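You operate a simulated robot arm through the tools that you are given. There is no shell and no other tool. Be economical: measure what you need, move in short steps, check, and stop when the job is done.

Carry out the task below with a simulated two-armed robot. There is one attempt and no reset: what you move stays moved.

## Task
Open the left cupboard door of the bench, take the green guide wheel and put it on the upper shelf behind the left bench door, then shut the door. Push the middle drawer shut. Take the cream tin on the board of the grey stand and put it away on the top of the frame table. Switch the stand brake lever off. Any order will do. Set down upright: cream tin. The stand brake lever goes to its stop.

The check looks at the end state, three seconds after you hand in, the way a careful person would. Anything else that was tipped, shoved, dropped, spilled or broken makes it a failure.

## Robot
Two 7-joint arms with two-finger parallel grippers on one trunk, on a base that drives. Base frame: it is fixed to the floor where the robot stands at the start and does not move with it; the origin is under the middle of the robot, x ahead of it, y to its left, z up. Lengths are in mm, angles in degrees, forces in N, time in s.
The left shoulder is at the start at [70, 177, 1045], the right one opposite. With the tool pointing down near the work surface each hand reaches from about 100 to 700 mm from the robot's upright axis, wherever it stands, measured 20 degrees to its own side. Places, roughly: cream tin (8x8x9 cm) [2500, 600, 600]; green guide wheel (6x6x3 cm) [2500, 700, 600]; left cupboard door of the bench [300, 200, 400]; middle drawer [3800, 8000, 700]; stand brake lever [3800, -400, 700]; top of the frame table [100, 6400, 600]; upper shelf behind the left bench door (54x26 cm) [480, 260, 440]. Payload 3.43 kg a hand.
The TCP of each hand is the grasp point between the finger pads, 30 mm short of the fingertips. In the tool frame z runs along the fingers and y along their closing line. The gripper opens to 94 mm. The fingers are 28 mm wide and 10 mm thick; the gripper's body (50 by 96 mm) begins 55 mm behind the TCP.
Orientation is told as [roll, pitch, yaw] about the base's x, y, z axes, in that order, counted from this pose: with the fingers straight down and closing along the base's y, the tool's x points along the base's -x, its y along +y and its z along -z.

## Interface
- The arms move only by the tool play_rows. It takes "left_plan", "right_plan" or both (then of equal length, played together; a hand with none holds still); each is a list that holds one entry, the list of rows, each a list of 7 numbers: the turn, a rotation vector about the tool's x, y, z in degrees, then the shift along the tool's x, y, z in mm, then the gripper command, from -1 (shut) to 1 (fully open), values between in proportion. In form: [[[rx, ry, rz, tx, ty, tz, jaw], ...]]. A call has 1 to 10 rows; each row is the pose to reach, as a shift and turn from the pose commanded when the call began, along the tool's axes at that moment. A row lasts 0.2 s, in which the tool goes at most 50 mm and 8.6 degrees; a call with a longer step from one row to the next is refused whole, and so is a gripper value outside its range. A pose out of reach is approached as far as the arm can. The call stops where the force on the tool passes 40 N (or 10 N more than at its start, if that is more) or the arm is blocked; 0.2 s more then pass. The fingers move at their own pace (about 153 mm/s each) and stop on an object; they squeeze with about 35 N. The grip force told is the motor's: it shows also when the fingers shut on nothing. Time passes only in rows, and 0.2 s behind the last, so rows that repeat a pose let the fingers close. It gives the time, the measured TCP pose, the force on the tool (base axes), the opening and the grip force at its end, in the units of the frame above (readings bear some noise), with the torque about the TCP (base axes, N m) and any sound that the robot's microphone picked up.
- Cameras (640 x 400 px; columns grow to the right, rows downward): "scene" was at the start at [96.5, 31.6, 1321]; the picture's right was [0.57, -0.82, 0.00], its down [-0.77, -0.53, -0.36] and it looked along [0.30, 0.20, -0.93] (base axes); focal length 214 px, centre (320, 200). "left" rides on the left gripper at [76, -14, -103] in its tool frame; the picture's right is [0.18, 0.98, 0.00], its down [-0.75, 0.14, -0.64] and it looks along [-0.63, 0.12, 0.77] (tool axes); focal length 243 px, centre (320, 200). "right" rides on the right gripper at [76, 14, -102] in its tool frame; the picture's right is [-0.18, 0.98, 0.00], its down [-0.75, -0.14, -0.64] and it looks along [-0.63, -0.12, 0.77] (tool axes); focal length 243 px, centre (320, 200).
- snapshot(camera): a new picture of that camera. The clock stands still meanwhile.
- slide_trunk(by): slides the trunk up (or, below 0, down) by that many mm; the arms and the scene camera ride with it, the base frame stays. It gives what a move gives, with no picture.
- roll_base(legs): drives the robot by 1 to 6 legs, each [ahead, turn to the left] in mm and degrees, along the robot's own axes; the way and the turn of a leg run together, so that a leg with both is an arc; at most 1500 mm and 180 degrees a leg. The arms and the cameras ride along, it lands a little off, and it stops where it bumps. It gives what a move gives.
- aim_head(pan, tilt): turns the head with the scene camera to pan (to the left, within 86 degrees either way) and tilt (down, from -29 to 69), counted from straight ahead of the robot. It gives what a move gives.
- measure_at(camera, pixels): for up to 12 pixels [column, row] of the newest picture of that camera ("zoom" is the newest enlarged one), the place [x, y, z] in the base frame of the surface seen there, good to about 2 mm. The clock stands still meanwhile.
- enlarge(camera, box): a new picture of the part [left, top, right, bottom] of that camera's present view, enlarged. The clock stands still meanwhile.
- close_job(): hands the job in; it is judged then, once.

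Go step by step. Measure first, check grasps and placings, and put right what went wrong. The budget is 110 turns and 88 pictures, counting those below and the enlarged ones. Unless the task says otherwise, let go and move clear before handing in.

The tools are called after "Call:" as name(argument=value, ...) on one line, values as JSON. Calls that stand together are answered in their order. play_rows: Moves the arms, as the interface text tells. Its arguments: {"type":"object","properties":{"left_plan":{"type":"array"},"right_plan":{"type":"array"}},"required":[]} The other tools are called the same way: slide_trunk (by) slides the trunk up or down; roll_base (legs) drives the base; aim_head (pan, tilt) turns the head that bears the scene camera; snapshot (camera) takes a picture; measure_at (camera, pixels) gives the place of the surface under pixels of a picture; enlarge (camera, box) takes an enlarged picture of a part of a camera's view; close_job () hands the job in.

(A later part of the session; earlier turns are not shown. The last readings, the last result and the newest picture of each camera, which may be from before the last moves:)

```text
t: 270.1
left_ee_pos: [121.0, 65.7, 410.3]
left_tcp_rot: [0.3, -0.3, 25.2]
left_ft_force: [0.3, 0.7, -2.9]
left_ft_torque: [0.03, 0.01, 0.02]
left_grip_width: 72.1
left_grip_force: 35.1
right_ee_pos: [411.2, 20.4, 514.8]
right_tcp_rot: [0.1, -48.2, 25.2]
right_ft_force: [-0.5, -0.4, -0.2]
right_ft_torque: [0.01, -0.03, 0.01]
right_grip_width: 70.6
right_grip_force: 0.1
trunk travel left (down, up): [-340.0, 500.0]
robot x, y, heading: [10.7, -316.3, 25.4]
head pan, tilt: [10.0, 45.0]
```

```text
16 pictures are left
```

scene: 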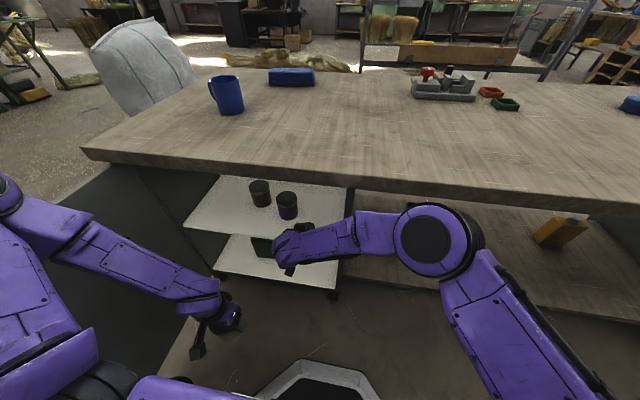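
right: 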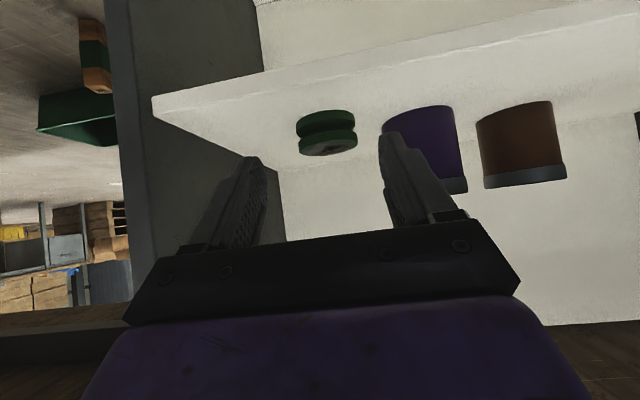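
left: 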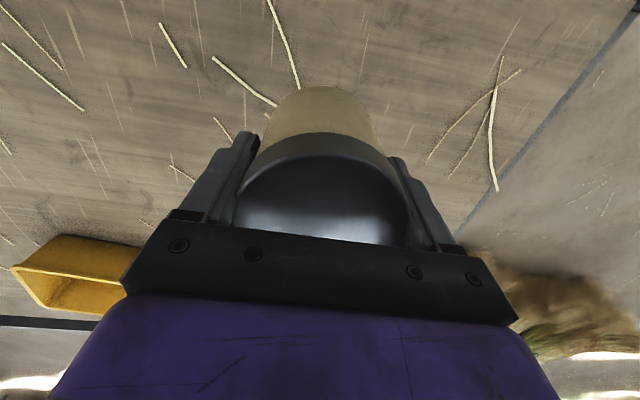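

Wheel is placed flat at (326,133). Now retreat: back up, raise the trunk, and return the right hand to vertical on its own side for closing the door from over its top edge.

Call:
roll_base(legs=[[-215, 0]])

Call:
slide_trunk(by=280)

Call:
play_rows(right_plan=[[[0, 6, 0, 0, -35, -10, -1], [0, 12, 0, 0, -70, -20, -1], [0, 18, 0, 0, -105, -30, -1], [0, 24, 0, 0, -140, -40, -1], [0, 30, 0, 0, -175, -50, -1], [0, 36, 0, 0, -210, -60, -1], [0, 42, 0, 0, -245, -70, -1], [0, 48, 0, 0, -280, -80, -1]]])

Call:
roll_base(legs=[[0, 90.5]])

Call:
aim_head(pan=-15, tilt=45)

Call:
snapshot(camera="scene")

```text
t: 271.8
left_ee_pos: [-72.2, -27.5, 411.7]
left_tcp_rot: [0.4, -0.3, 25.1]
left_ft_force: [-1.0, -0.1, -2.3]
left_ft_torque: [0.02, 0.0, 0.01]
left_grip_width: 72.0
left_grip_force: 34.5
right_ee_pos: [218.1, -71.5, 516.5]
right_tcp_rot: [0.2, -48.3, 25.2]
right_ft_force: [1.4, 0.3, 0.9]
right_ft_torque: [0.0, 0.01, 0.06]
right_grip_width: 70.3
right_grip_force: 0.1
trunk travel left (down, up): [-340.0, 500.0]
robot x, y, heading: [-182.1, -407.3, 25.4]
head pan, tilt: [10.0, 45.0]
```

```text
t: 274.6
left_ee_pos: [-71.8, -25.8, 691.2]
left_tcp_rot: [0.2, -0.2, 25.3]
left_ft_force: [0.3, 0.1, -1.9]
left_ft_torque: [0.0, 0.0, -0.02]
left_grip_width: 72.2
left_grip_force: 34.9
right_ee_pos: [218.8, -72.0, 796.3]
right_tcp_rot: [0.3, -48.2, 25.1]
right_ft_force: [-1.6, 0.4, 0.7]
right_ft_torque: [0.01, -0.01, -0.02]
right_grip_width: 70.6
right_grip_force: 0.1
trunk travel left (down, up): [-620.0, 220.0]
robot x, y, heading: [-184.5, -410.2, 25.4]
head pan, tilt: [10.0, 45.0]
```

```text
t: 276.4
left_ee_pos: [-70.3, -27.4, 691.6]
left_tcp_rot: [0.4, -0.3, 25.2]
left_ft_force: [0.2, -0.6, -2.6]
left_ft_torque: [0.01, -0.02, -0.01]
left_grip_width: 71.8
left_grip_force: 35.2
right_ee_pos: [283.7, -350.2, 849.7]
right_tcp_rot: [0.2, -0.1, 25.3]
right_ft_force: [0.3, -0.6, 0.9]
right_ft_torque: [0.0, -0.02, -0.02]
right_grip_width: 0.1
right_grip_force: 33.4
trunk travel left (down, up): [-620.0, 220.0]
robot x, y, heading: [-181.7, -410.2, 25.5]
head pan, tilt: [10.0, 45.0]
```

```text
t: 280.7
left_ee_pos: [-564.2, -301.7, 691.4]
left_tcp_rot: [0.3, -0.4, 115.4]
left_ft_force: [0.4, -0.2, -1.6]
left_ft_torque: [-0.02, -0.01, 0.01]
left_grip_width: 72.1
left_grip_force: 34.9
right_ee_pos: [-241.1, 56.7, 850.7]
right_tcp_rot: [0.1, -0.1, 115.5]
right_ft_force: [-0.6, 0.5, -1.0]
right_ft_torque: [0.01, 0.02, -0.01]
right_grip_width: 0.0
right_grip_force: 33.4
trunk travel left (down, up): [-620.0, 220.0]
robot x, y, heading: [-181.4, -410.6, 115.6]
head pan, tilt: [10.0, 45.0]
```

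```text
t: 281.6
left_ee_pos: [-563.0, -300.9, 691.1]
left_tcp_rot: [0.3, -0.3, 115.5]
left_ft_force: [-0.1, 0.6, -2.7]
left_ft_torque: [0.02, -0.04, 0.01]
left_grip_width: 72.1
left_grip_force: 35.1
right_ee_pos: [-240.0, 55.3, 850.3]
right_tcp_rot: [0.1, -0.2, 115.5]
right_ft_force: [-0.3, 0.1, -0.2]
right_ft_torque: [-0.01, -0.01, -0.02]
right_grip_width: 0.1
right_grip_force: 32.9
trunk travel left (down, up): [-620.0, 220.0]
robot x, y, heading: [-180.1, -409.8, 115.7]
head pan, tilt: [-15.0, 45.0]
```

```text
15 pictures are left
```

scene: 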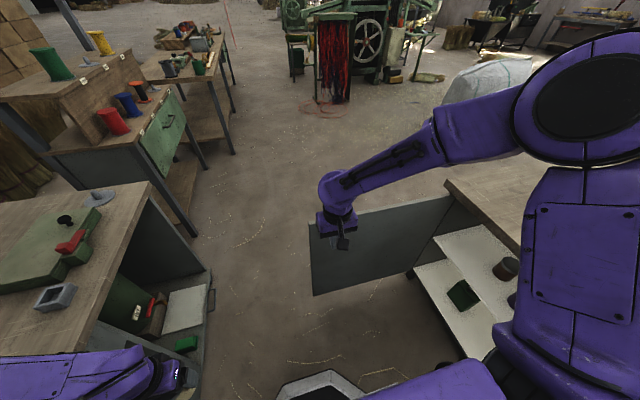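

The door edge is at (312,225). Measure its top and position the hand behind it.

Call:
measure_at(camera="scene", pixels=[[313, 228], [318, 240], [375, 213], [430, 202], [315, 285], [400, 230]])

```text
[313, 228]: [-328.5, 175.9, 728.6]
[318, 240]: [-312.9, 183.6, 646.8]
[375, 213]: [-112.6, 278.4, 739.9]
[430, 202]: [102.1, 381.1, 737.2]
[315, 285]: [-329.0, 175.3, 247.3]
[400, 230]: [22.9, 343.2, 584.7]
```

Drive ahead 60 mm, then reach over the door top and lower the closed fingers behind it.

Call:
roll_base(legs=[[60, 0]])

Call:
play_rows(right_plan=[[[0, 0, 0, -40, -12, 0, -1], [0, 0, 0, -80, -24, 0, -1], [0, 0, 0, -120, -36, 0, -1], [0, 0, 0, -148, -43, 0, -1], [0, 0, 0, -148, -43, 40, -1], [0, 0, 0, -148, -43, 80, -1], [0, 0, 0, -148, -43, 120, -1]]])

Call:
snapshot(camera="scene")

```text
t: 282.5
left_ee_pos: [-589.9, -249.2, 691.7]
left_tcp_rot: [0.3, -0.3, 115.6]
left_ft_force: [0.3, 0.1, -3.1]
left_ft_torque: [0.01, 0.0, -0.01]
left_grip_width: 72.2
left_grip_force: 34.9
right_ee_pos: [-267.1, 108.4, 850.2]
right_tcp_rot: [0.2, -0.1, 115.6]
right_ft_force: [-0.7, -0.3, -0.2]
right_ft_torque: [-0.03, 0.02, 0.01]
right_grip_width: 0.0
right_grip_force: 32.8
trunk travel left (down, up): [-620.0, 220.0]
robot x, y, heading: [-208.1, -354.6, 115.9]
head pan, tilt: [-15.0, 45.0]
```

```text
t: 284.1
left_ee_pos: [-589.3, -248.3, 691.6]
left_tcp_rot: [0.3, -0.1, 115.5]
left_ft_force: [0.8, -0.6, -1.6]
left_ft_torque: [0.0, -0.02, 0.0]
left_grip_width: 72.0
left_grip_force: 35.1
right_ee_pos: [-292.6, 260.5, 730.5]
right_tcp_rot: [0.1, -0.2, 115.6]
right_ft_force: [-0.2, 0.6, 0.2]
right_ft_torque: [-0.02, 0.0, -0.02]
right_grip_width: 0.0
right_grip_force: 32.7
trunk travel left (down, up): [-620.0, 220.0]
robot x, y, heading: [-208.0, -359.7, 115.8]
head pan, tilt: [-15.0, 45.0]
```

```text
14 pictures are left
```

scene: 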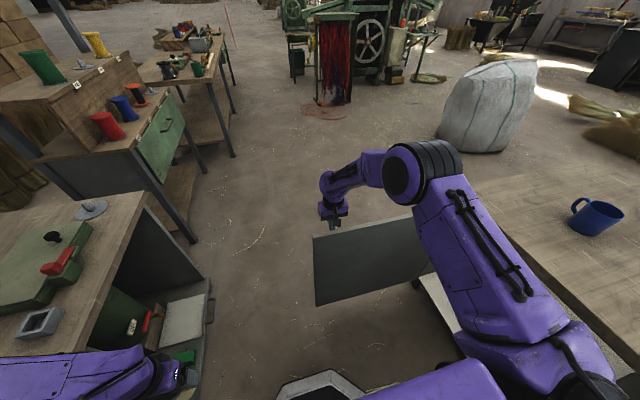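

Fingers are behind the door's outer face. Pull the door closed along its arc to about 45°.

Call:
play_rows(right_plan=[[[0, 0, 0, 25, 2, 0, -1], [0, 0, 0, 60, 3, 0, -1], [0, 0, 0, 100, 1, 0, -1], [0, 0, 0, 139, -3, 0, -1], [0, 0, 0, 183, -12, 0, -1], [0, 0, 0, 227, -25, 0, -1], [0, 0, 0, 270, -42, 0, -1], [0, 0, 0, 310, -62, 0, -1], [0, 0, 0, 349, -86, 0, -1], [0, 0, 0, 386, -113, 0, -1]]])

Call:
snapshot(camera="scene")

```text
t: 286.3
left_ee_pos: [-588.4, -249.8, 691.9]
left_tcp_rot: [0.2, -0.4, 115.6]
left_ft_force: [-0.1, -0.7, -2.5]
left_ft_torque: [-0.02, -0.01, 0.01]
left_grip_width: 72.0
left_grip_force: 35.2
right_ee_pos: [-46.6, 8.6, 695.7]
right_tcp_rot: [0.3, -0.1, 115.9]
right_ft_force: [-0.2, 0.9, -0.3]
right_ft_torque: [-0.02, -0.01, 0.02]
right_grip_width: 0.0
right_grip_force: 33.4
right hand out of reach, approached as far as the arm can: row 8, 9, 10
trunk travel left (down, up): [-620.0, 220.0]
robot x, y, heading: [-207.4, -355.6, 115.5]
head pan, tilt: [-15.0, 45.0]
stopped in row 10 (right hand): the force on the tool passed its limit at 101 N (the readings are from after the stop); the commanded pose is now the measured one
```

```text
13 pictures are left
```

scene: 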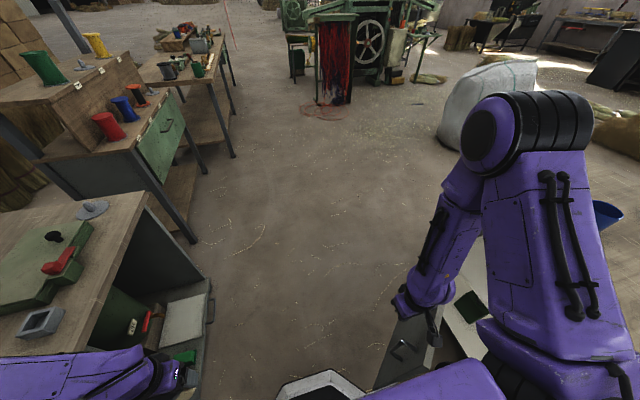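

Door is at ~50° now. Alternate: push with the hand to the right and roll the base back to continue closing.

Call:
play_rows(right_plan=[[[0, 0, 0, 0, -20, -10, -1], [0, 0, 0, 0, -40, -20, -1], [0, 0, 0, 0, -60, -25, -1], [0, 0, 0, 0, -80, -25, -1], [0, 0, 0, 0, -100, -25, -1]]])

Call:
roll_base(legs=[[-100, 0]])

Call:
play_rows(right_plan=[[[0, 0, 0, 0, -20, 0, -1], [0, 0, 0, 0, -40, 0, -1], [0, 0, 0, 0, -60, 0, -1], [0, 0, 0, 0, -80, 0, -1]]])

Call:
aim_head(pan=-50, tilt=50)

Call:
snapshot(camera="scene")

```text
t: 287.5
left_ee_pos: [-588.0, -248.1, 691.7]
left_tcp_rot: [0.4, -0.3, 115.5]
left_ft_force: [-0.2, 0.1, -2.0]
left_ft_torque: [-0.02, 0.03, -0.02]
left_grip_width: 72.0
left_grip_force: 35.1
right_ee_pos: [43.2, 54.5, 720.1]
right_tcp_rot: [0.4, 0.0, 115.9]
right_ft_force: [-0.1, 0.4, -0.2]
right_ft_torque: [-0.04, -0.02, 0.0]
right_grip_width: 0.0
right_grip_force: 33.1
trunk travel left (down, up): [-620.0, 220.0]
robot x, y, heading: [-208.6, -356.7, 115.9]
head pan, tilt: [-15.0, 45.0]
```

```text
t: 288.6
left_ee_pos: [-546.3, -336.5, 691.5]
left_tcp_rot: [0.3, -0.3, 115.4]
left_ft_force: [0.4, 0.1, -3.3]
left_ft_torque: [-0.02, -0.02, 0.02]
left_grip_width: 72.0
left_grip_force: 35.0
right_ee_pos: [86.9, -35.3, 721.5]
right_tcp_rot: [0.4, 0.0, 115.8]
right_ft_force: [-0.2, 0.5, 0.5]
right_ft_torque: [0.01, 0.0, -0.01]
right_grip_width: 0.1
right_grip_force: 32.5
trunk travel left (down, up): [-620.0, 220.0]
robot x, y, heading: [-164.4, -442.9, 115.4]
head pan, tilt: [-15.0, 45.0]
```

```text
t: 289.6
left_ee_pos: [-544.3, -337.4, 691.8]
left_tcp_rot: [0.3, -0.2, 115.5]
left_ft_force: [-0.4, -0.4, -2.8]
left_ft_torque: [0.0, 0.01, -0.01]
left_grip_width: 71.7
left_grip_force: 34.9
right_ee_pos: [159.4, 0.5, 718.1]
right_tcp_rot: [0.4, 0.0, 115.7]
right_ft_force: [-0.2, -0.2, 0.5]
right_ft_torque: [-0.03, -0.02, 0.0]
right_grip_width: 0.1
right_grip_force: 32.6
trunk travel left (down, up): [-620.0, 220.0]
robot x, y, heading: [-160.3, -444.8, 115.8]
head pan, tilt: [-15.0, 45.0]
```

```text
t: 290.7
left_ee_pos: [-545.9, -337.6, 690.9]
left_tcp_rot: [0.3, -0.3, 115.4]
left_ft_force: [0.1, -0.5, -3.5]
left_ft_torque: [0.03, -0.01, 0.01]
left_grip_width: 72.2
left_grip_force: 35.4
right_ee_pos: [157.5, 1.1, 718.2]
right_tcp_rot: [0.5, 0.0, 115.8]
right_ft_force: [0.1, 0.1, 0.3]
right_ft_torque: [0.0, -0.01, -0.04]
right_grip_width: 0.1
right_grip_force: 32.4
trunk travel left (down, up): [-620.0, 220.0]
robot x, y, heading: [-161.0, -449.0, 115.7]
head pan, tilt: [-50.0, 50.0]
```

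```text
12 pictures are left
```

scene: 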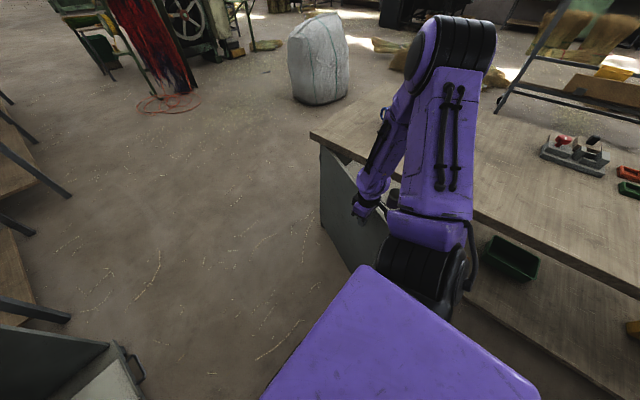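

Door is down to roughly 25–30°. Lift the hand, turn to face the bench, and prepare to push the door shut with horizontal fingers.

Call:
play_rows(right_plan=[[[0, 0, 0, 0, 15, -35, -1], [0, 0, 0, 0, 30, -70, -1], [0, 0, 0, -30, 50, -85, -1]]])

Call:
roll_base(legs=[[0, -89.8]])

Call:
play_rows(right_plan=[[[0, -8.5, 0, 0, 40, 10, -1], [0, -17, 0, 0, 80, 20, -1], [0, -25.5, 0, 0, 120, 35, -1], [0, -34, 0, 0, 160, 50, -1], [0, -42.5, 0, -5, 200, 65, -1], [0, -51, 0, -10, 240, 80, -1], [0, -59.5, 0, -15, 280, 95, -1], [0, -68, 0, -20, 320, 110, -1], [0, -76.5, 0, -25, 360, 125, -1], [0, -85, 0, -30, 400, 140, -1]]])

Call:
aim_head(pan=20, tilt=45)

Call:
snapshot(camera="scene")

```text
t: 291.5
left_ee_pos: [-546.0, -335.5, 691.0]
left_tcp_rot: [0.2, -0.2, 115.5]
left_ft_force: [-0.3, 0.4, -3.0]
left_ft_torque: [-0.01, 0.04, 0.01]
left_grip_width: 71.9
left_grip_force: 35.1
right_ee_pos: [100.6, 3.9, 804.5]
right_tcp_rot: [0.3, 0.2, 115.7]
right_ft_force: [-1.1, 0.2, -0.1]
right_ft_torque: [0.0, 0.02, 0.03]
right_grip_width: 0.1
right_grip_force: 33.1
trunk travel left (down, up): [-620.0, 220.0]
robot x, y, heading: [-166.9, -446.9, 115.5]
head pan, tilt: [-50.0, 50.0]
```

```text
t: 295.6
left_ee_pos: [-66.8, -58.8, 691.4]
left_tcp_rot: [0.4, -0.4, 27.0]
left_ft_force: [-0.3, -0.1, -2.1]
left_ft_torque: [-0.02, 0.0, -0.02]
left_grip_width: 72.0
left_grip_force: 35.0
right_ee_pos: [292.3, -695.5, 804.9]
right_tcp_rot: [0.4, 0.0, 27.5]
right_ft_force: [-0.4, -0.6, -0.1]
right_ft_torque: [-0.01, -0.03, 0.0]
right_grip_width: 0.0
right_grip_force: 33.1
trunk travel left (down, up): [-620.0, 220.0]
robot x, y, heading: [-164.4, -442.3, 27.2]
head pan, tilt: [-50.0, 50.0]
```

```text
t: 297.8
left_ee_pos: [-66.6, -58.9, 691.1]
left_tcp_rot: [0.1, -0.3, 27.0]
left_ft_force: [0.2, -0.4, -2.5]
left_ft_torque: [-0.03, -0.01, 0.0]
left_grip_width: 71.9
left_grip_force: 35.0
right_ee_pos: [158.5, -309.5, 657.5]
right_tcp_rot: [3.6, -84.8, 23.7]
right_ft_force: [0.7, 0.5, -0.6]
right_ft_torque: [-0.02, -0.01, 0.01]
right_grip_width: 0.1
right_grip_force: 33.5
right hand out of reach, approached as far as the arm can: row 1, 2, 3, 4, 5, 6, 10
trunk travel left (down, up): [-620.0, 220.0]
robot x, y, heading: [-164.0, -443.3, 27.3]
head pan, tilt: [-50.0, 50.0]
```

```text
t: 299.2
left_ee_pos: [-66.7, -59.2, 691.3]
left_tcp_rot: [0.3, -0.3, 27.1]
left_ft_force: [-0.6, 0.2, -1.6]
left_ft_torque: [0.0, -0.02, 0.02]
left_grip_width: 71.8
left_grip_force: 34.7
right_ee_pos: [159.2, -310.0, 657.1]
right_tcp_rot: [3.8, -84.7, 23.7]
right_ft_force: [-0.3, 0.4, 0.2]
right_ft_torque: [-0.01, -0.01, 0.01]
right_grip_width: 0.0
right_grip_force: 32.8
trunk travel left (down, up): [-620.0, 220.0]
robot x, y, heading: [-161.9, -445.4, 27.1]
head pan, tilt: [20.0, 45.0]
```

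```text
11 pictures are left
```

scene: 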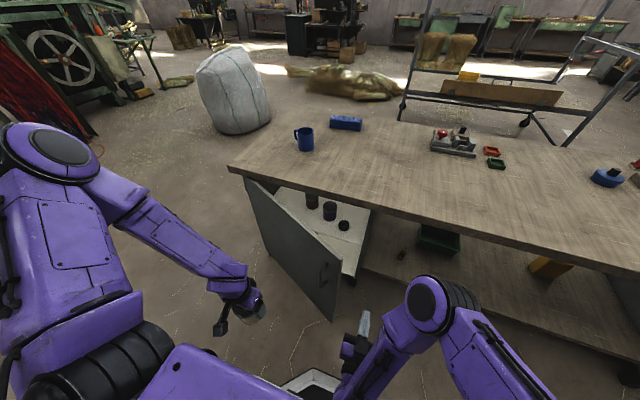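

Door is ~30° open, edge at (337,270). Measure it before pushing.

Call:
measure_at(camera="scene", pixels=[[338, 265], [325, 260], [280, 215], [324, 278], [343, 225]])

Call:
play_rows(left_plan=[[[0, 0, 0, 0, 25, 0, -1], [0, 0, 0, 0, 50, 0, -1], [0, 0, 0, 0, 75, 0, -1], [0, 0, 0, 0, 90, 0, -1], [0, 0, 0, 0, 90, 0, -1], [0, 0, 0, 0, 90, 0, -1]]], right_plan=[[[0, 0, 0, 0, 35, 0, -1], [0, 0, 0, 0, 70, 0, -1], [0, 0, 0, 0, 105, 0, -1], [0, 0, 0, 0, 140, 0, -1], [0, 0, 0, 0, 175, 0, -1], [0, 0, 0, 0, 205, 0, -1]]])

```text
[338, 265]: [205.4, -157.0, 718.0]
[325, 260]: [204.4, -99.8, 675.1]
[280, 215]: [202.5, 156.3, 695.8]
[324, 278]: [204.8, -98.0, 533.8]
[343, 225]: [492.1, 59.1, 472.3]
```

```text
t: 300.8
left_ee_pos: [-106.6, 21.0, 690.2]
left_tcp_rot: [0.3, -0.3, 27.0]
left_ft_force: [-0.8, 0.1, -2.2]
left_ft_torque: [0.0, -0.01, 0.01]
left_grip_width: 71.9
left_grip_force: 34.9
right_ee_pos: [131.4, -157.5, 638.2]
right_tcp_rot: [-55.1, -84.9, 77.7]
right_ft_force: [-0.2, 0.0, 0.0]
right_ft_torque: [0.02, 0.0, 0.03]
right_grip_width: 0.2
right_grip_force: 33.0
trunk travel left (down, up): [-620.0, 220.0]
robot x, y, heading: [-160.5, -442.7, 27.2]
head pan, tilt: [20.0, 45.0]
stopped in row 6 (right hand): the arm was blocked; the commanded pose is now the measured one
```

Door at 25°. Push above the handle (z ~700) near the edge, forward ~290 mm until it shuts.

Call:
play_rows(right_plan=[[[0, 0, 0, -32, 0, 0, -1], [0, 0, 0, -62, 0, 0, -1], [0, 0, 0, -66, -3, 41, -1], [0, 0, 0, -69, -6, 82, -1], [0, 0, 0, -73, -9, 123, -1], [0, 0, 0, -76, -12, 164, -1], [0, 0, 0, -80, -15, 205, -1], [0, 0, 0, -83, -18, 246, -1], [0, 0, 0, -87, -21, 285, -1]]])

Call:
snapshot(camera="scene")

```text
t: 302.8
left_ee_pos: [-106.4, 21.1, 690.8]
left_tcp_rot: [0.3, -0.3, 27.0]
left_ft_force: [0.1, 0.2, -2.0]
left_ft_torque: [0.02, 0.0, 0.0]
left_grip_width: 72.4
left_grip_force: 35.0
right_ee_pos: [396.1, -68.7, 708.8]
right_tcp_rot: [-54.1, -84.8, 76.5]
right_ft_force: [0.0, -0.1, 0.5]
right_ft_torque: [-0.02, 0.03, -0.02]
right_grip_width: 0.0
right_grip_force: 32.7
right hand out of reach, approached as far as the arm can: row 9
trunk travel left (down, up): [-620.0, 220.0]
robot x, y, heading: [-161.4, -447.1, 27.0]
head pan, tilt: [20.0, 45.0]
```

```text
10 pictures are left
```

scene: 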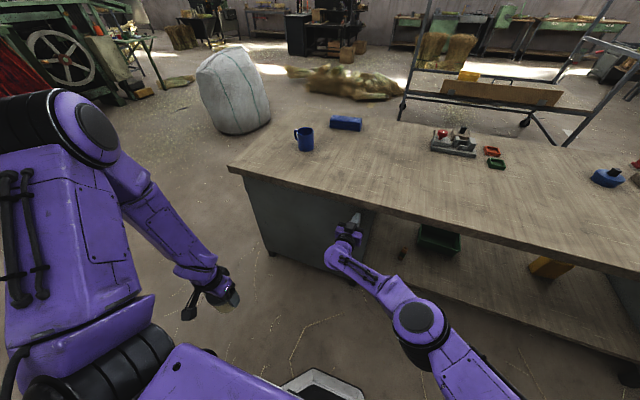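

Door looks nearly shut; fingertip still ~16 mm off. Nudge with the base and check force.

Call:
roll_base(legs=[[40, 0]])

Call:
enlarge(camera="scene", box=[220, 150, 400, 290])

Call:
measure_at(camera="zoom", pixels=[[120, 150], [200, 200], [300, 200], [330, 280], [150, 250], [430, 330], [345, 290], [250, 150]])

```text
t: 303.7
left_ee_pos: [-87.6, 30.0, 692.1]
left_tcp_rot: [0.3, -0.6, 27.1]
left_ft_force: [0.3, 0.0, -2.3]
left_ft_torque: [0.01, 0.01, 0.03]
left_grip_width: 72.1
left_grip_force: 35.0
right_ee_pos: [413.0, -58.2, 712.8]
right_tcp_rot: [-54.7, -85.7, 76.9]
right_ft_force: [-25.4, -13.3, 12.0]
right_ft_torque: [0.42, -0.55, 0.21]
right_grip_width: 0.1
right_grip_force: 32.9
trunk travel left (down, up): [-620.0, 220.0]
robot x, y, heading: [-140.1, -434.4, 27.3]
head pan, tilt: [20.0, 45.0]
stopped in leg 1: the force on the tool passed its limit at 368 N (the readings are from after the stop); the commanded pose is now the measured one
```

```text
2.86 times, centred on (310, 220) of scene
```

zoom: 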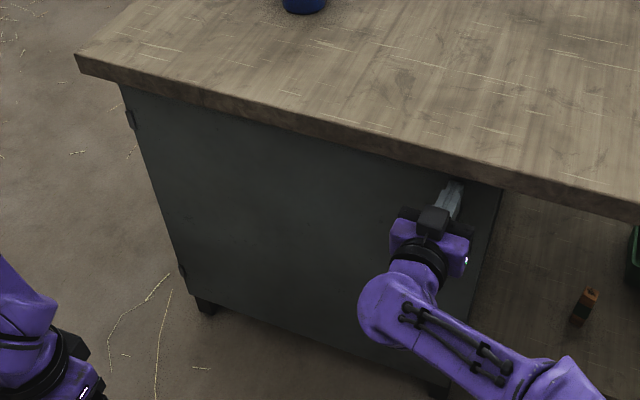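

```text
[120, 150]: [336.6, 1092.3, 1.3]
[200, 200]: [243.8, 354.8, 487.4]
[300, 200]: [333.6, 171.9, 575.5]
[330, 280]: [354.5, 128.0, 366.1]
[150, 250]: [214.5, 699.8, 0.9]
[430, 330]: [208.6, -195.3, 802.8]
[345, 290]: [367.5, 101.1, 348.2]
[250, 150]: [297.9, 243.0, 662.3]
```

Door is flush (face back on the original plane). Back away, raise trunk and restore the right hand.

Call:
roll_base(legs=[[-230, 0]])

Call:
slide_trunk(by=220)

Call:
play_rows(right_plan=[[[0, 8.5, 0, 0, -20, -15, -1], [0, 17, 0, 0, -40, -30, -1], [0, 25.5, 0, 0, -60, -45, -1], [0, 34, 0, 0, -80, -60, -1], [0, 42.5, 0, 0, -100, -75, -1], [0, 51, 0, 0, -120, -90, -1], [0, 59.5, 0, 0, -140, -105, -1], [0, 68, 0, 0, -160, -120, -1], [0, 76.5, 0, 0, -180, -135, -1], [0, 85, 0, 0, -200, -150, -1]]])

Call:
roll_base(legs=[[0, 89]])

```text
t: 305.4
left_ee_pos: [-278.8, -68.1, 690.4]
left_tcp_rot: [0.3, -0.4, 27.0]
left_ft_force: [0.8, 0.0, -2.1]
left_ft_torque: [0.0, 0.02, 0.02]
left_grip_width: 72.0
left_grip_force: 34.8
right_ee_pos: [221.3, -158.6, 709.3]
right_tcp_rot: [-52.1, -85.2, 73.9]
right_ft_force: [0.2, -0.6, 0.4]
right_ft_torque: [-0.01, 0.04, 0.01]
right_grip_width: 0.1
right_grip_force: 32.4
trunk travel left (down, up): [-620.0, 220.0]
robot x, y, heading: [-336.5, -533.4, 27.2]
head pan, tilt: [20.0, 45.0]
```

```text
t: 307.8
left_ee_pos: [-276.6, -68.1, 911.3]
left_tcp_rot: [0.3, -0.3, 27.0]
left_ft_force: [-0.8, 0.2, -2.4]
left_ft_torque: [-0.02, -0.02, 0.01]
left_grip_width: 71.9
left_grip_force: 35.8
right_ee_pos: [221.9, -158.1, 929.7]
right_tcp_rot: [-51.6, -85.1, 73.6]
right_ft_force: [-0.3, -0.5, -0.3]
right_ft_torque: [0.02, 0.02, -0.03]
right_grip_width: 0.0
right_grip_force: 33.1
trunk travel left (down, up): [-840.0, 0.0]
robot x, y, heading: [-339.0, -534.2, 27.1]
head pan, tilt: [20.0, 45.0]
```

```text
t: 310.0
left_ee_pos: [-276.7, -68.3, 910.5]
left_tcp_rot: [0.3, -0.3, 26.9]
left_ft_force: [0.6, 0.4, -1.9]
left_ft_torque: [0.0, 0.01, 0.03]
left_grip_width: 72.1
left_grip_force: 34.9
right_ee_pos: [158.2, -400.3, 951.8]
right_tcp_rot: [-3.7, -1.8, 22.1]
right_ft_force: [-0.1, -0.2, 0.2]
right_ft_torque: [0.03, 0.01, -0.01]
right_grip_width: 0.0
right_grip_force: 32.7
trunk travel left (down, up): [-840.0, 0.0]
robot x, y, heading: [-334.1, -533.6, 27.1]
head pan, tilt: [20.0, 45.0]
```

```text
t: 310.9
left_ee_pos: [-292.1, -65.1, 911.4]
left_tcp_rot: [0.4, -0.3, 28.8]
left_ft_force: [-0.5, 0.8, -2.6]
left_ft_torque: [-0.02, 0.0, -0.02]
left_grip_width: 72.1
left_grip_force: 35.0
right_ee_pos: [156.2, -381.8, 951.3]
right_tcp_rot: [-3.7, -1.9, 24.0]
right_ft_force: [0.0, -0.5, 0.6]
right_ft_torque: [0.0, 0.02, -0.01]
right_grip_width: 0.0
right_grip_force: 33.2
trunk travel left (down, up): [-840.0, 0.0]
robot x, y, heading: [-336.9, -536.9, 28.4]
head pan, tilt: [20.0, 45.0]
stopped in leg 1: the robot was blocked; the commanded pose is now the measured one
```

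I'm a touch close to the rear bench (n≈910). Go ahead 180, then turn and go out along the aisle.

Call:
roll_base(legs=[[200, 0], [0, 88]])

```text
t: 316.3
left_ee_pos: [-624.3, -386.8, 910.4]
left_tcp_rot: [0.5, -0.3, 117.9]
left_ft_force: [-0.1, 0.6, -2.9]
left_ft_torque: [-0.01, 0.02, -0.02]
left_grip_width: 71.8
left_grip_force: 35.1
right_ee_pos: [-299.4, 56.3, 952.2]
right_tcp_rot: [-3.8, -2.0, 113.2]
right_ft_force: [0.1, 0.0, 0.3]
right_ft_torque: [0.03, -0.02, -0.01]
right_grip_width: 0.2
right_grip_force: 33.9
trunk travel left (down, up): [-840.0, 0.0]
robot x, y, heading: [-156.4, -434.0, 117.7]
head pan, tilt: [20.0, 45.0]
```

Now out along the aisle and up toward the machine area.

Call:
roll_base(legs=[[1330, -1.7], [0, -57], [1000, 0], [900, 0]])

Call:
aim_head(pan=35, tilt=12)

Call:
snapshot(camera="scene")

```text
t: 334.8
left_ee_pos: [40.9, 2807.7, 911.7]
left_tcp_rot: [0.4, -0.3, 58.3]
left_ft_force: [0.1, -0.3, -3.1]
left_ft_torque: [-0.04, -0.01, 0.0]
left_grip_width: 71.9
left_grip_force: 34.9
right_ee_pos: [588.2, 2752.2, 952.3]
right_tcp_rot: [-3.8, -2.0, 53.6]
right_ft_force: [0.3, -0.2, 0.5]
right_ft_torque: [-0.03, 0.03, 0.0]
right_grip_width: 0.0
right_grip_force: 33.3
trunk travel left (down, up): [-840.0, 0.0]
robot x, y, heading: [235.6, 2382.9, 57.9]
head pan, tilt: [20.0, 45.0]
```

```text
t: 335.8
left_ee_pos: [42.8, 2808.4, 910.7]
left_tcp_rot: [0.4, -0.3, 58.4]
left_ft_force: [-0.2, -0.6, -2.5]
left_ft_torque: [-0.04, 0.0, -0.01]
left_grip_width: 72.0
left_grip_force: 34.9
right_ee_pos: [586.8, 2753.2, 953.0]
right_tcp_rot: [-3.9, -2.0, 53.6]
right_ft_force: [0.0, -0.5, -0.2]
right_ft_torque: [-0.02, -0.04, -0.01]
right_grip_width: 0.0
right_grip_force: 33.3
trunk travel left (down, up): [-840.0, 0.0]
robot x, y, heading: [233.6, 2382.5, 58.0]
head pan, tilt: [35.0, 12.0]
```

```text
8 pictures are left
```

scene: 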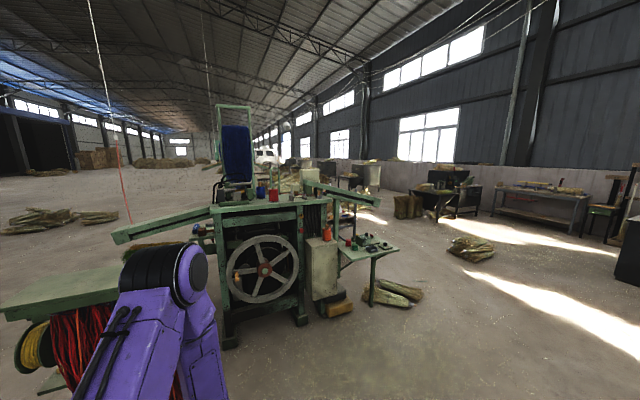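

The machine and its side table (365,248) are ahead. Measure to identify the frame table.

Call:
measure_at(camera="scene", pixels=[[365, 252], [345, 245], [380, 246], [262, 290], [324, 203], [310, 180], [290, 205], [300, 170], [345, 190], [405, 205], [372, 300], [450, 200]])

Call:
enlarge(camera="scene", box=[200, 140, 480, 320])

```text
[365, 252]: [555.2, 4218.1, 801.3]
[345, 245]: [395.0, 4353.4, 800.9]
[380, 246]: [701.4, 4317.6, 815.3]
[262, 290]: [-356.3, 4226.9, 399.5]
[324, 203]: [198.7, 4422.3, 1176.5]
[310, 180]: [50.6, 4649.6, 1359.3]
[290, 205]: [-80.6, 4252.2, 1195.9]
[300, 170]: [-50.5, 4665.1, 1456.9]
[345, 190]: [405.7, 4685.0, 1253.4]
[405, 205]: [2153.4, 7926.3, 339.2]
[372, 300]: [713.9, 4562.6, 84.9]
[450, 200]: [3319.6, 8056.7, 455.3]
```

```text
2.22 times, centred on (340, 230) of scene
```

zoom: 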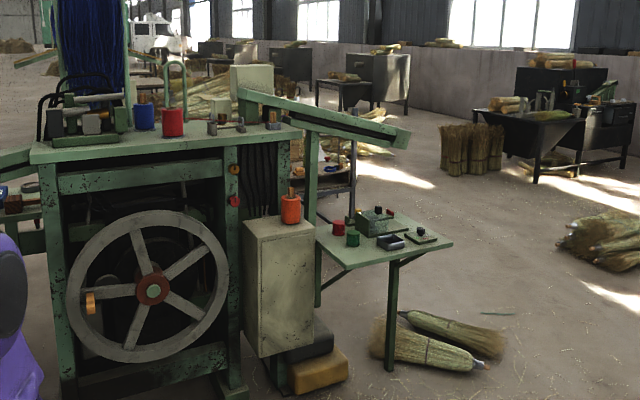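

A grey frame with a shelf stands behind the machine at zoom (335,180); the black desk is at (600,120). Measure obstacles for the route.

Call:
measure_at(camera="zoom", pixels=[[345, 185], [330, 160], [350, 215], [480, 365], [400, 315], [560, 240], [600, 265], [635, 110], [590, 150], [620, 160], [540, 180], [560, 85]])

```text
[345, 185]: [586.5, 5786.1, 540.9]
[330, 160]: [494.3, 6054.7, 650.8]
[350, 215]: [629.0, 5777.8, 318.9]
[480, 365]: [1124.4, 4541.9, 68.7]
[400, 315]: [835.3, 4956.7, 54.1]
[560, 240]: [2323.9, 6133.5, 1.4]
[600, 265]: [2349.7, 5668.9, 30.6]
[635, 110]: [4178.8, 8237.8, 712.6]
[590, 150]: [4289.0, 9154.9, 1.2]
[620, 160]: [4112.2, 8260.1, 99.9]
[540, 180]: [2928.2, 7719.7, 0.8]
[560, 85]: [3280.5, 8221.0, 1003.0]
```

Frame table's right-front leg is near (586,5786), top around z 600–650. Drive via the open corridor x≈1600.

Call:
roll_base(legs=[[0, -4.4], [1200, 0], [1184, 0], [0, 41], [1250, 0]])

Call:
aim_head(pan=60, tilt=22)

Call:
snapshot(camera="scene")

```text
t: 355.9
left_ee_pos: [1141.4, 5776.9, 909.9]
left_tcp_rot: [0.5, -0.3, 96.7]
left_ft_force: [0.6, 0.3, -2.5]
left_ft_torque: [-0.01, 0.01, -0.01]
left_grip_width: 72.1
left_grip_force: 34.8
right_ee_pos: [1604.3, 6070.7, 952.9]
right_tcp_rot: [-3.8, -2.0, 91.9]
right_ft_force: [-0.8, -0.7, 0.4]
right_ft_torque: [0.0, 0.01, -0.02]
right_grip_width: 0.0
right_grip_force: 32.7
trunk travel left (down, up): [-840.0, 0.0]
robot x, y, heading: [1559.9, 5562.0, 96.3]
head pan, tilt: [35.0, 12.0]
```

```text
t: 356.8
left_ee_pos: [1141.6, 5777.3, 911.0]
left_tcp_rot: [0.5, -0.3, 96.8]
left_ft_force: [-0.1, -0.6, -2.3]
left_ft_torque: [-0.02, 0.02, 0.01]
left_grip_width: 72.1
left_grip_force: 34.6
right_ee_pos: [1605.0, 6070.4, 951.4]
right_tcp_rot: [-3.8, -1.9, 91.9]
right_ft_force: [-0.2, -0.3, -0.9]
right_ft_torque: [-0.01, 0.0, 0.03]
right_grip_width: 0.0
right_grip_force: 33.1
trunk travel left (down, up): [-840.0, 0.0]
robot x, y, heading: [1560.6, 5562.1, 96.4]
head pan, tilt: [60.0, 22.0]
```

```text
6 pictures are left
```

scene: 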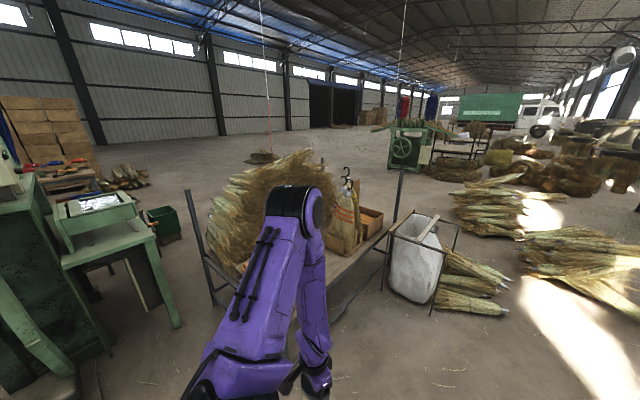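

The frame table lies at (300,260), partially covered with straw and a box. Measure its top and edges.

Call:
measure_at(camera="scene", pixels=[[345, 270], [360, 258], [335, 285], [375, 245], [225, 290], [348, 255], [338, 265], [210, 300], [392, 215], [195, 220], [372, 228], [335, 275]])

Call:
enlarge(camera="scene", box=[180, 170, 420, 330])

```text
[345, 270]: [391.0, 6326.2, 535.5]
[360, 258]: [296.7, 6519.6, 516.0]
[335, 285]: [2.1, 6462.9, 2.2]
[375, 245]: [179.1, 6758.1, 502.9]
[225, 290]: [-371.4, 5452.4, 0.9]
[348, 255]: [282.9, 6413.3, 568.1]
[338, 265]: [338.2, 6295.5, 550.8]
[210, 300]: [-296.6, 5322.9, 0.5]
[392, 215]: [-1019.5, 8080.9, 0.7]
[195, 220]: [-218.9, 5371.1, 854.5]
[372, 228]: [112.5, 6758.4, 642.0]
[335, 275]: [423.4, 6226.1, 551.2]
```

```text
2.50 times, centred on (300, 250) of scene
```

zoom: 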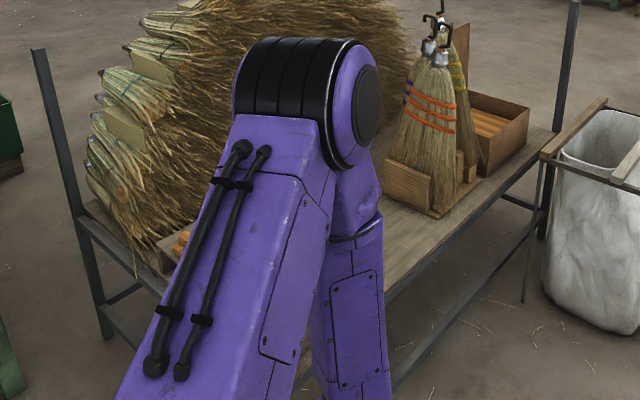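

Table top is z≈568 with its open long edge facing +x (rotated ~25°). Drive to face that edge.

Call:
roll_base(legs=[[0, 28.6], [1151, 0], [0, 80]])

Call:
aim_head(pan=8, tilt=42)

Call:
snapshot(camera="scene")

```text
t: 367.5
left_ee_pos: [827.6, 6047.0, 911.6]
left_tcp_rot: [0.4, -0.2, -155.9]
left_ft_force: [0.5, 0.1, -2.7]
left_ft_torque: [0.0, -0.04, -0.03]
left_grip_width: 71.9
left_grip_force: 34.5
right_ee_pos: [406.8, 6400.4, 952.3]
right_tcp_rot: [-3.7, -2.0, -160.6]
right_ft_force: [0.1, 0.2, 0.4]
right_ft_torque: [0.03, -0.02, 0.0]
right_grip_width: 0.0
right_grip_force: 32.8
trunk travel left (down, up): [-840.0, 0.0]
robot x, y, heading: [906.7, 6511.1, -156.5]
head pan, tilt: [60.0, 22.0]
```

```text
t: 368.7
left_ee_pos: [827.1, 6047.4, 910.9]
left_tcp_rot: [0.5, -0.4, -155.9]
left_ft_force: [0.9, -0.3, -2.0]
left_ft_torque: [0.02, -0.01, 0.02]
left_grip_width: 72.0
left_grip_force: 34.7
right_ee_pos: [408.5, 6400.1, 953.1]
right_tcp_rot: [-3.7, -2.0, -160.7]
right_ft_force: [-0.6, 0.1, 0.0]
right_ft_torque: [0.03, -0.01, 0.03]
right_grip_width: 0.0
right_grip_force: 33.4
trunk travel left (down, up): [-840.0, 0.0]
robot x, y, heading: [905.2, 6510.8, -156.3]
head pan, tilt: [8.0, 42.0]
```

```text
4 pictures are left
```

scene: 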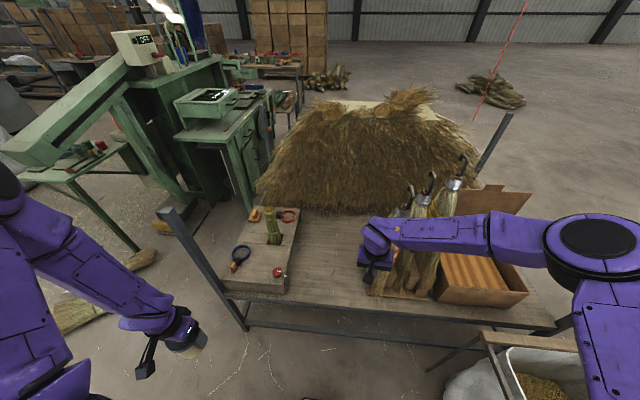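

Free table surface at (325,265) between the tool board and the brooms. Measure the free area.

Call:
measure_at(camera="scene", pixels=[[325, 265], [300, 240], [345, 240], [300, 285], [350, 290], [355, 265], [325, 225], [325, 300], [165, 212], [240, 305], [290, 270], [368, 285]])

```text
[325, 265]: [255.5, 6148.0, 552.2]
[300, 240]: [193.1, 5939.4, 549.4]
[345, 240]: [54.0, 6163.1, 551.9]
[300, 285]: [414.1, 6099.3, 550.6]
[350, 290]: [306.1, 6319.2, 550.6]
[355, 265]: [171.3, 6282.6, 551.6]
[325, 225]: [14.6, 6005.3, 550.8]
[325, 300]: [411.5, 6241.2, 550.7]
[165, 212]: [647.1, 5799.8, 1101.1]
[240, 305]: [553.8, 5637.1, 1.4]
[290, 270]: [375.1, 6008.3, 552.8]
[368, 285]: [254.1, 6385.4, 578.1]
```

Table top is z 551; place the tin at ≈(310,6190). Pull the right hand back and up (clear of brooms), move closer, turn slightly right, lower a little.

Call:
play_rows(right_plan=[[[0, 0, 0, 25, 0, -32, -1], [0, 0, 0, 50, 0, -64, -1], [0, 0, 0, 75, 0, -96, -1], [0, 0, 0, 100, 0, -128, -1], [0, 0, 0, 125, 0, -160, -1], [0, 0, 0, 150, 0, -190, -1]]])

Call:
roll_base(legs=[[150, 0], [0, -10]])

Call:
slide_trunk(by=-160)

```text
t: 370.1
left_ee_pos: [828.7, 6047.4, 911.1]
left_tcp_rot: [0.4, -0.4, -155.9]
left_ft_force: [0.8, 0.6, -2.5]
left_ft_torque: [0.01, 0.02, 0.01]
left_grip_width: 72.0
left_grip_force: 35.0
right_ee_pos: [560.9, 6442.3, 1137.0]
right_tcp_rot: [-3.8, -2.0, -160.8]
right_ft_force: [0.0, 0.2, 0.8]
right_ft_torque: [0.0, 0.0, -0.03]
right_grip_width: 0.0
right_grip_force: 33.1
trunk travel left (down, up): [-840.0, 0.0]
robot x, y, heading: [909.5, 6513.8, -156.3]
head pan, tilt: [8.0, 42.0]
```

```text
t: 372.2
left_ee_pos: [613.5, 6006.2, 910.0]
left_tcp_rot: [0.4, -0.3, -165.5]
left_ft_force: [-0.7, -0.2, -2.2]
left_ft_torque: [-0.02, -0.02, 0.0]
left_grip_width: 72.1
left_grip_force: 34.3
right_ee_pos: [415.7, 6438.2, 1135.3]
right_tcp_rot: [-3.7, -1.9, -170.3]
right_ft_force: [0.0, -0.2, -0.6]
right_ft_torque: [0.01, -0.01, 0.0]
right_grip_width: 0.1
right_grip_force: 33.2
trunk travel left (down, up): [-840.0, 0.0]
robot x, y, heading: [765.4, 6452.2, -165.8]
head pan, tilt: [8.0, 42.0]
```

```text
t: 374.0
left_ee_pos: [613.4, 6006.6, 750.8]
left_tcp_rot: [0.4, -0.4, -165.4]
left_ft_force: [-0.3, 0.2, -3.0]
left_ft_torque: [0.03, 0.0, 0.0]
left_grip_width: 72.4
left_grip_force: 35.0
right_ee_pos: [415.6, 6438.5, 975.8]
right_tcp_rot: [-3.6, -2.0, -170.1]
right_ft_force: [0.0, 0.7, -0.3]
right_ft_torque: [-0.02, -0.04, -0.01]
right_grip_width: 0.2
right_grip_force: 33.1
trunk travel left (down, up): [-680.0, 160.0]
robot x, y, heading: [770.3, 6450.2, -166.0]
head pan, tilt: [8.0, 42.0]
```

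Swing the tin over the free spot.

Call:
play_rows(left_plan=[[[0, 0, 0, -31, -32, 0, -1], [0, 0, 0, -62, -64, 0, -1], [0, 0, 0, -93, -95, 0, -1], [0, 0, 0, -124, -127, 0, -1], [0, 0, 0, -155, -159, 0, -1], [0, 0, 0, -186, -190, 0, -1], [0, 0, 0, -217, -222, 0, -1], [0, 0, 0, -247, -253, 0, -1]]])

Call:
snapshot(camera="scene")

```text
t: 375.8
left_ee_pos: [308.5, 6190.2, 750.9]
left_tcp_rot: [0.4, -0.2, -165.4]
left_ft_force: [-0.8, 0.0, -2.4]
left_ft_torque: [0.0, -0.01, 0.03]
left_grip_width: 72.1
left_grip_force: 35.3
right_ee_pos: [415.2, 6439.0, 976.3]
right_tcp_rot: [-3.7, -1.9, -170.4]
right_ft_force: [-1.0, 0.7, 0.0]
right_ft_torque: [0.01, 0.0, 0.05]
right_grip_width: 0.0
right_grip_force: 32.2
trunk travel left (down, up): [-680.0, 160.0]
robot x, y, heading: [768.0, 6449.3, -165.7]
head pan, tilt: [8.0, 42.0]
```

```text
3 pictures are left
```

scene: 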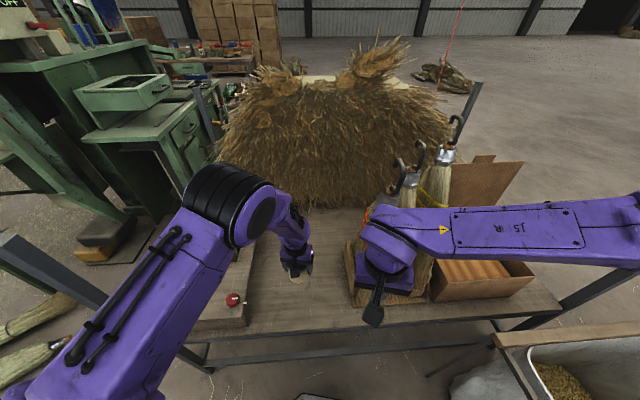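

Tin is above clear table. Lower to z≈602, release, and rise straight up.

Call:
play_rows(left_plan=[[[0, 0, 0, 0, 0, 40, -1], [0, 0, 0, 0, 0, 80, -1], [0, 0, 0, 0, 0, 115, -1], [0, 0, 0, 0, 0, 135, -1], [0, 0, 0, 0, 0, 145, -1], [0, 0, 0, 0, 0, 149, -1], [0, 0, 0, 0, 0, 149, -1]]])

```text
t: 377.4
left_ee_pos: [308.7, 6186.8, 603.7]
left_tcp_rot: [0.5, -0.8, -165.5]
left_ft_force: [-1.7, -4.0, 26.1]
left_ft_torque: [0.57, -0.41, -0.04]
left_grip_width: 72.2
left_grip_force: 35.9
right_ee_pos: [417.7, 6439.9, 977.8]
right_tcp_rot: [-3.7, -2.2, -170.3]
right_ft_force: [0.4, 0.9, 0.3]
right_ft_torque: [-0.01, -0.03, -0.02]
right_grip_width: 0.0
right_grip_force: 33.0
trunk travel left (down, up): [-680.0, 160.0]
robot x, y, heading: [767.4, 6450.4, -165.9]
head pan, tilt: [8.0, 42.0]
```

Contact at 26 N upward – the tin is standing on the table. Ease 1 mm, open and rise.

Call:
play_rows(left_plan=[[[0, 0, 0, 0, 0, -1, -1], [0, 0, 0, 0, 0, -1, 0.8], [0, 0, 0, 0, 0, -1, 1], [0, 0, 0, 0, 0, -1, 1], [0, 0, 0, 0, 0, -30, 1], [0, 0, 0, 0, 0, -70, 1], [0, 0, 0, 0, 0, -115, 1], [0, 0, 0, 0, 0, -160, 1], [0, 0, 0, 0, 0, -205, 1]]])

Call:
snapshot(camera="left")

```text
t: 379.4
left_ee_pos: [311.9, 6188.8, 808.9]
left_tcp_rot: [0.3, -0.4, -165.5]
left_ft_force: [0.1, 0.5, 0.1]
left_ft_torque: [0.01, 0.0, -0.04]
left_grip_width: 93.8
left_grip_force: 0.1
right_ee_pos: [416.5, 6440.3, 977.4]
right_tcp_rot: [-3.7, -1.9, -170.4]
right_ft_force: [0.1, 0.4, 0.1]
right_ft_torque: [0.0, -0.01, -0.01]
right_grip_width: 0.1
right_grip_force: 32.8
trunk travel left (down, up): [-680.0, 160.0]
robot x, y, heading: [769.6, 6447.2, -165.8]
head pan, tilt: [8.0, 42.0]
```

```text
2 pictures are left
```

left: 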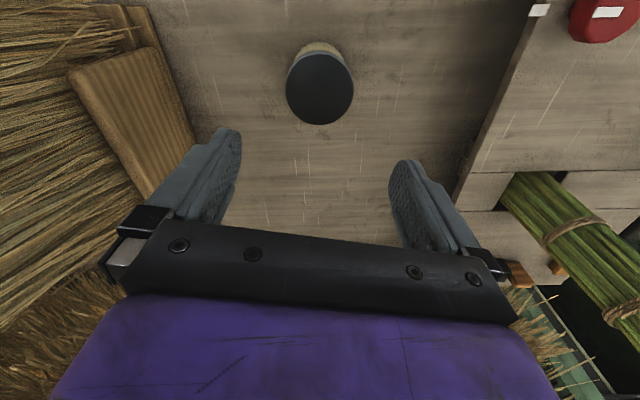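

Tin stands upright at (320,85) in the left view. Withdraw, and drive over toward the black desk with the drawer.

Call:
slide_trunk(by=160)

Call:
roll_base(legs=[[-480, 0], [0, 179.5], [900, 0], [900, 0], [0, 37]])

Call:
aim_head(pan=0, tilt=30)

```text
t: 381.2
left_ee_pos: [311.0, 6188.0, 966.8]
left_tcp_rot: [0.4, -0.3, -165.5]
left_ft_force: [0.2, 0.0, 0.4]
left_ft_torque: [0.0, -0.03, 0.0]
left_grip_width: 94.1
left_grip_force: 0.0
right_ee_pos: [416.4, 6439.9, 1137.0]
right_tcp_rot: [-3.7, -1.9, -170.4]
right_ft_force: [0.0, -0.6, -0.3]
right_ft_torque: [0.0, 0.05, -0.01]
right_grip_width: 0.2
right_grip_force: 32.9
trunk travel left (down, up): [-840.0, 0.0]
robot x, y, heading: [769.3, 6450.1, -165.8]
head pan, tilt: [8.0, 42.0]
```

```text
t: 401.8
left_ee_pos: [3247.1, 7383.1, 966.5]
left_tcp_rot: [0.5, -0.3, 47.9]
left_ft_force: [0.8, 0.7, -0.4]
left_ft_torque: [-0.04, 0.0, 0.02]
left_grip_width: 93.7
left_grip_force: 0.1
right_ee_pos: [3299.3, 7116.9, 1136.9]
right_tcp_rot: [-3.7, -2.0, 43.1]
right_ft_force: [-0.2, 0.0, -0.1]
right_ft_torque: [-0.01, 0.01, -0.01]
right_grip_width: 0.3
right_grip_force: 33.1
trunk travel left (down, up): [-840.0, 0.0]
robot x, y, heading: [3007.7, 6915.2, 47.3]
head pan, tilt: [8.0, 42.0]
```

```text
t: 402.5
left_ee_pos: [3247.7, 7382.9, 966.5]
left_tcp_rot: [0.4, -0.4, 47.9]
left_ft_force: [0.0, -0.8, -0.1]
left_ft_torque: [-0.02, 0.01, -0.01]
left_grip_width: 93.9
left_grip_force: 0.1
right_ee_pos: [3297.7, 7116.0, 1137.4]
right_tcp_rot: [-3.6, -2.0, 43.1]
right_ft_force: [0.4, 0.0, 0.7]
right_ft_torque: [0.01, -0.01, -0.03]
right_grip_width: 0.0
right_grip_force: 33.4
trunk travel left (down, up): [-840.0, 0.0]
robot x, y, heading: [3007.8, 6914.3, 47.8]
head pan, tilt: [0.0, 30.0]
```

Spread the arms so the view is free, then take the picture.

Call:
play_rows(left_plan=[[[0, 0, 0, 35, 35, 0, 1], [0, 0, 0, 70, 70, 0, 1], [0, 0, 0, 105, 105, 0, 1], [0, 0, 0, 140, 140, 0, 1], [0, 0, 0, 160, 175, 0, 1]]], right_plan=[[[0, 0, 0, 0, -35, 0, -1], [0, 0, 0, 0, -70, 0, -1], [0, 0, 0, 0, -105, 0, -1], [0, 0, 0, 0, -140, 0, -1], [0, 0, 0, 0, -175, 0, -1]]])

Call:
snapshot(camera="scene")

```text
t: 403.7
left_ee_pos: [3009.6, 7380.3, 969.0]
left_tcp_rot: [0.4, -0.3, 47.9]
left_ft_force: [-0.2, -0.3, -0.3]
left_ft_torque: [-0.01, -0.03, 0.03]
left_grip_width: 93.8
left_grip_force: 0.0
right_ee_pos: [3417.5, 6987.5, 1149.7]
right_tcp_rot: [-3.7, -2.0, 43.2]
right_ft_force: [0.4, -0.4, 0.5]
right_ft_torque: [0.0, 0.0, -0.01]
right_grip_width: 0.4
right_grip_force: 33.4
trunk travel left (down, up): [-840.0, 0.0]
robot x, y, heading: [3005.5, 6917.9, 47.5]
head pan, tilt: [0.0, 30.0]
```

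```text
1 pictures are left
```

scene: 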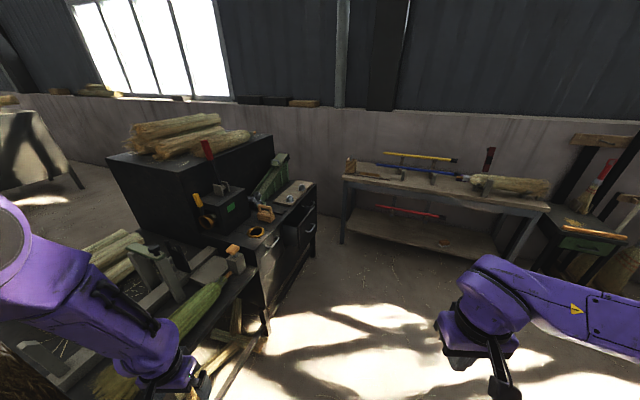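

I see drawer fronts around (270,265) and (308,235). Measure many points to work out geometry.

Call:
measure_at(camera="scene", pixels=[[262, 250], [270, 265], [280, 250], [272, 243], [258, 275], [275, 290], [290, 245], [297, 235], [308, 232], [310, 222], [312, 205], [300, 260]])

Call:
measure_at(camera="scene", pixels=[[256, 262], [266, 240], [285, 235], [283, 262], [268, 310], [296, 250], [303, 245], [316, 215], [290, 280], [262, 240], [245, 240], [314, 245]])

```text
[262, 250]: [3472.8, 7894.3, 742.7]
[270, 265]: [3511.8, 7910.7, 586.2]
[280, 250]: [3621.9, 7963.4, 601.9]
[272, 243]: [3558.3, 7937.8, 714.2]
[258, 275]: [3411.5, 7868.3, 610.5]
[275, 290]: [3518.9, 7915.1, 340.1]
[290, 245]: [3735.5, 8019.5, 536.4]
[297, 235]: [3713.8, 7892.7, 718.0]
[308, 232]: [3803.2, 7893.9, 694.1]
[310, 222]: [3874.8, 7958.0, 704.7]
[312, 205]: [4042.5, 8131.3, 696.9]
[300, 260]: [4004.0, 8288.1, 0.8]
```

```text
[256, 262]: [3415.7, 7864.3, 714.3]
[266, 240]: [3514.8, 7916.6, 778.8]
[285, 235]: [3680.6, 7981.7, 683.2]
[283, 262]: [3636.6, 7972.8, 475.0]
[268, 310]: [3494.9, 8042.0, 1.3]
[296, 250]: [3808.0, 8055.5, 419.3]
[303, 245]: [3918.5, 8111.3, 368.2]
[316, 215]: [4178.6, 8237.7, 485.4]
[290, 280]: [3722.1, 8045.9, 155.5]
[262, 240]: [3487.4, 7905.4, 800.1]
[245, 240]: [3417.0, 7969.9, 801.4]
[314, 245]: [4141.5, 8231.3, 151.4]
```

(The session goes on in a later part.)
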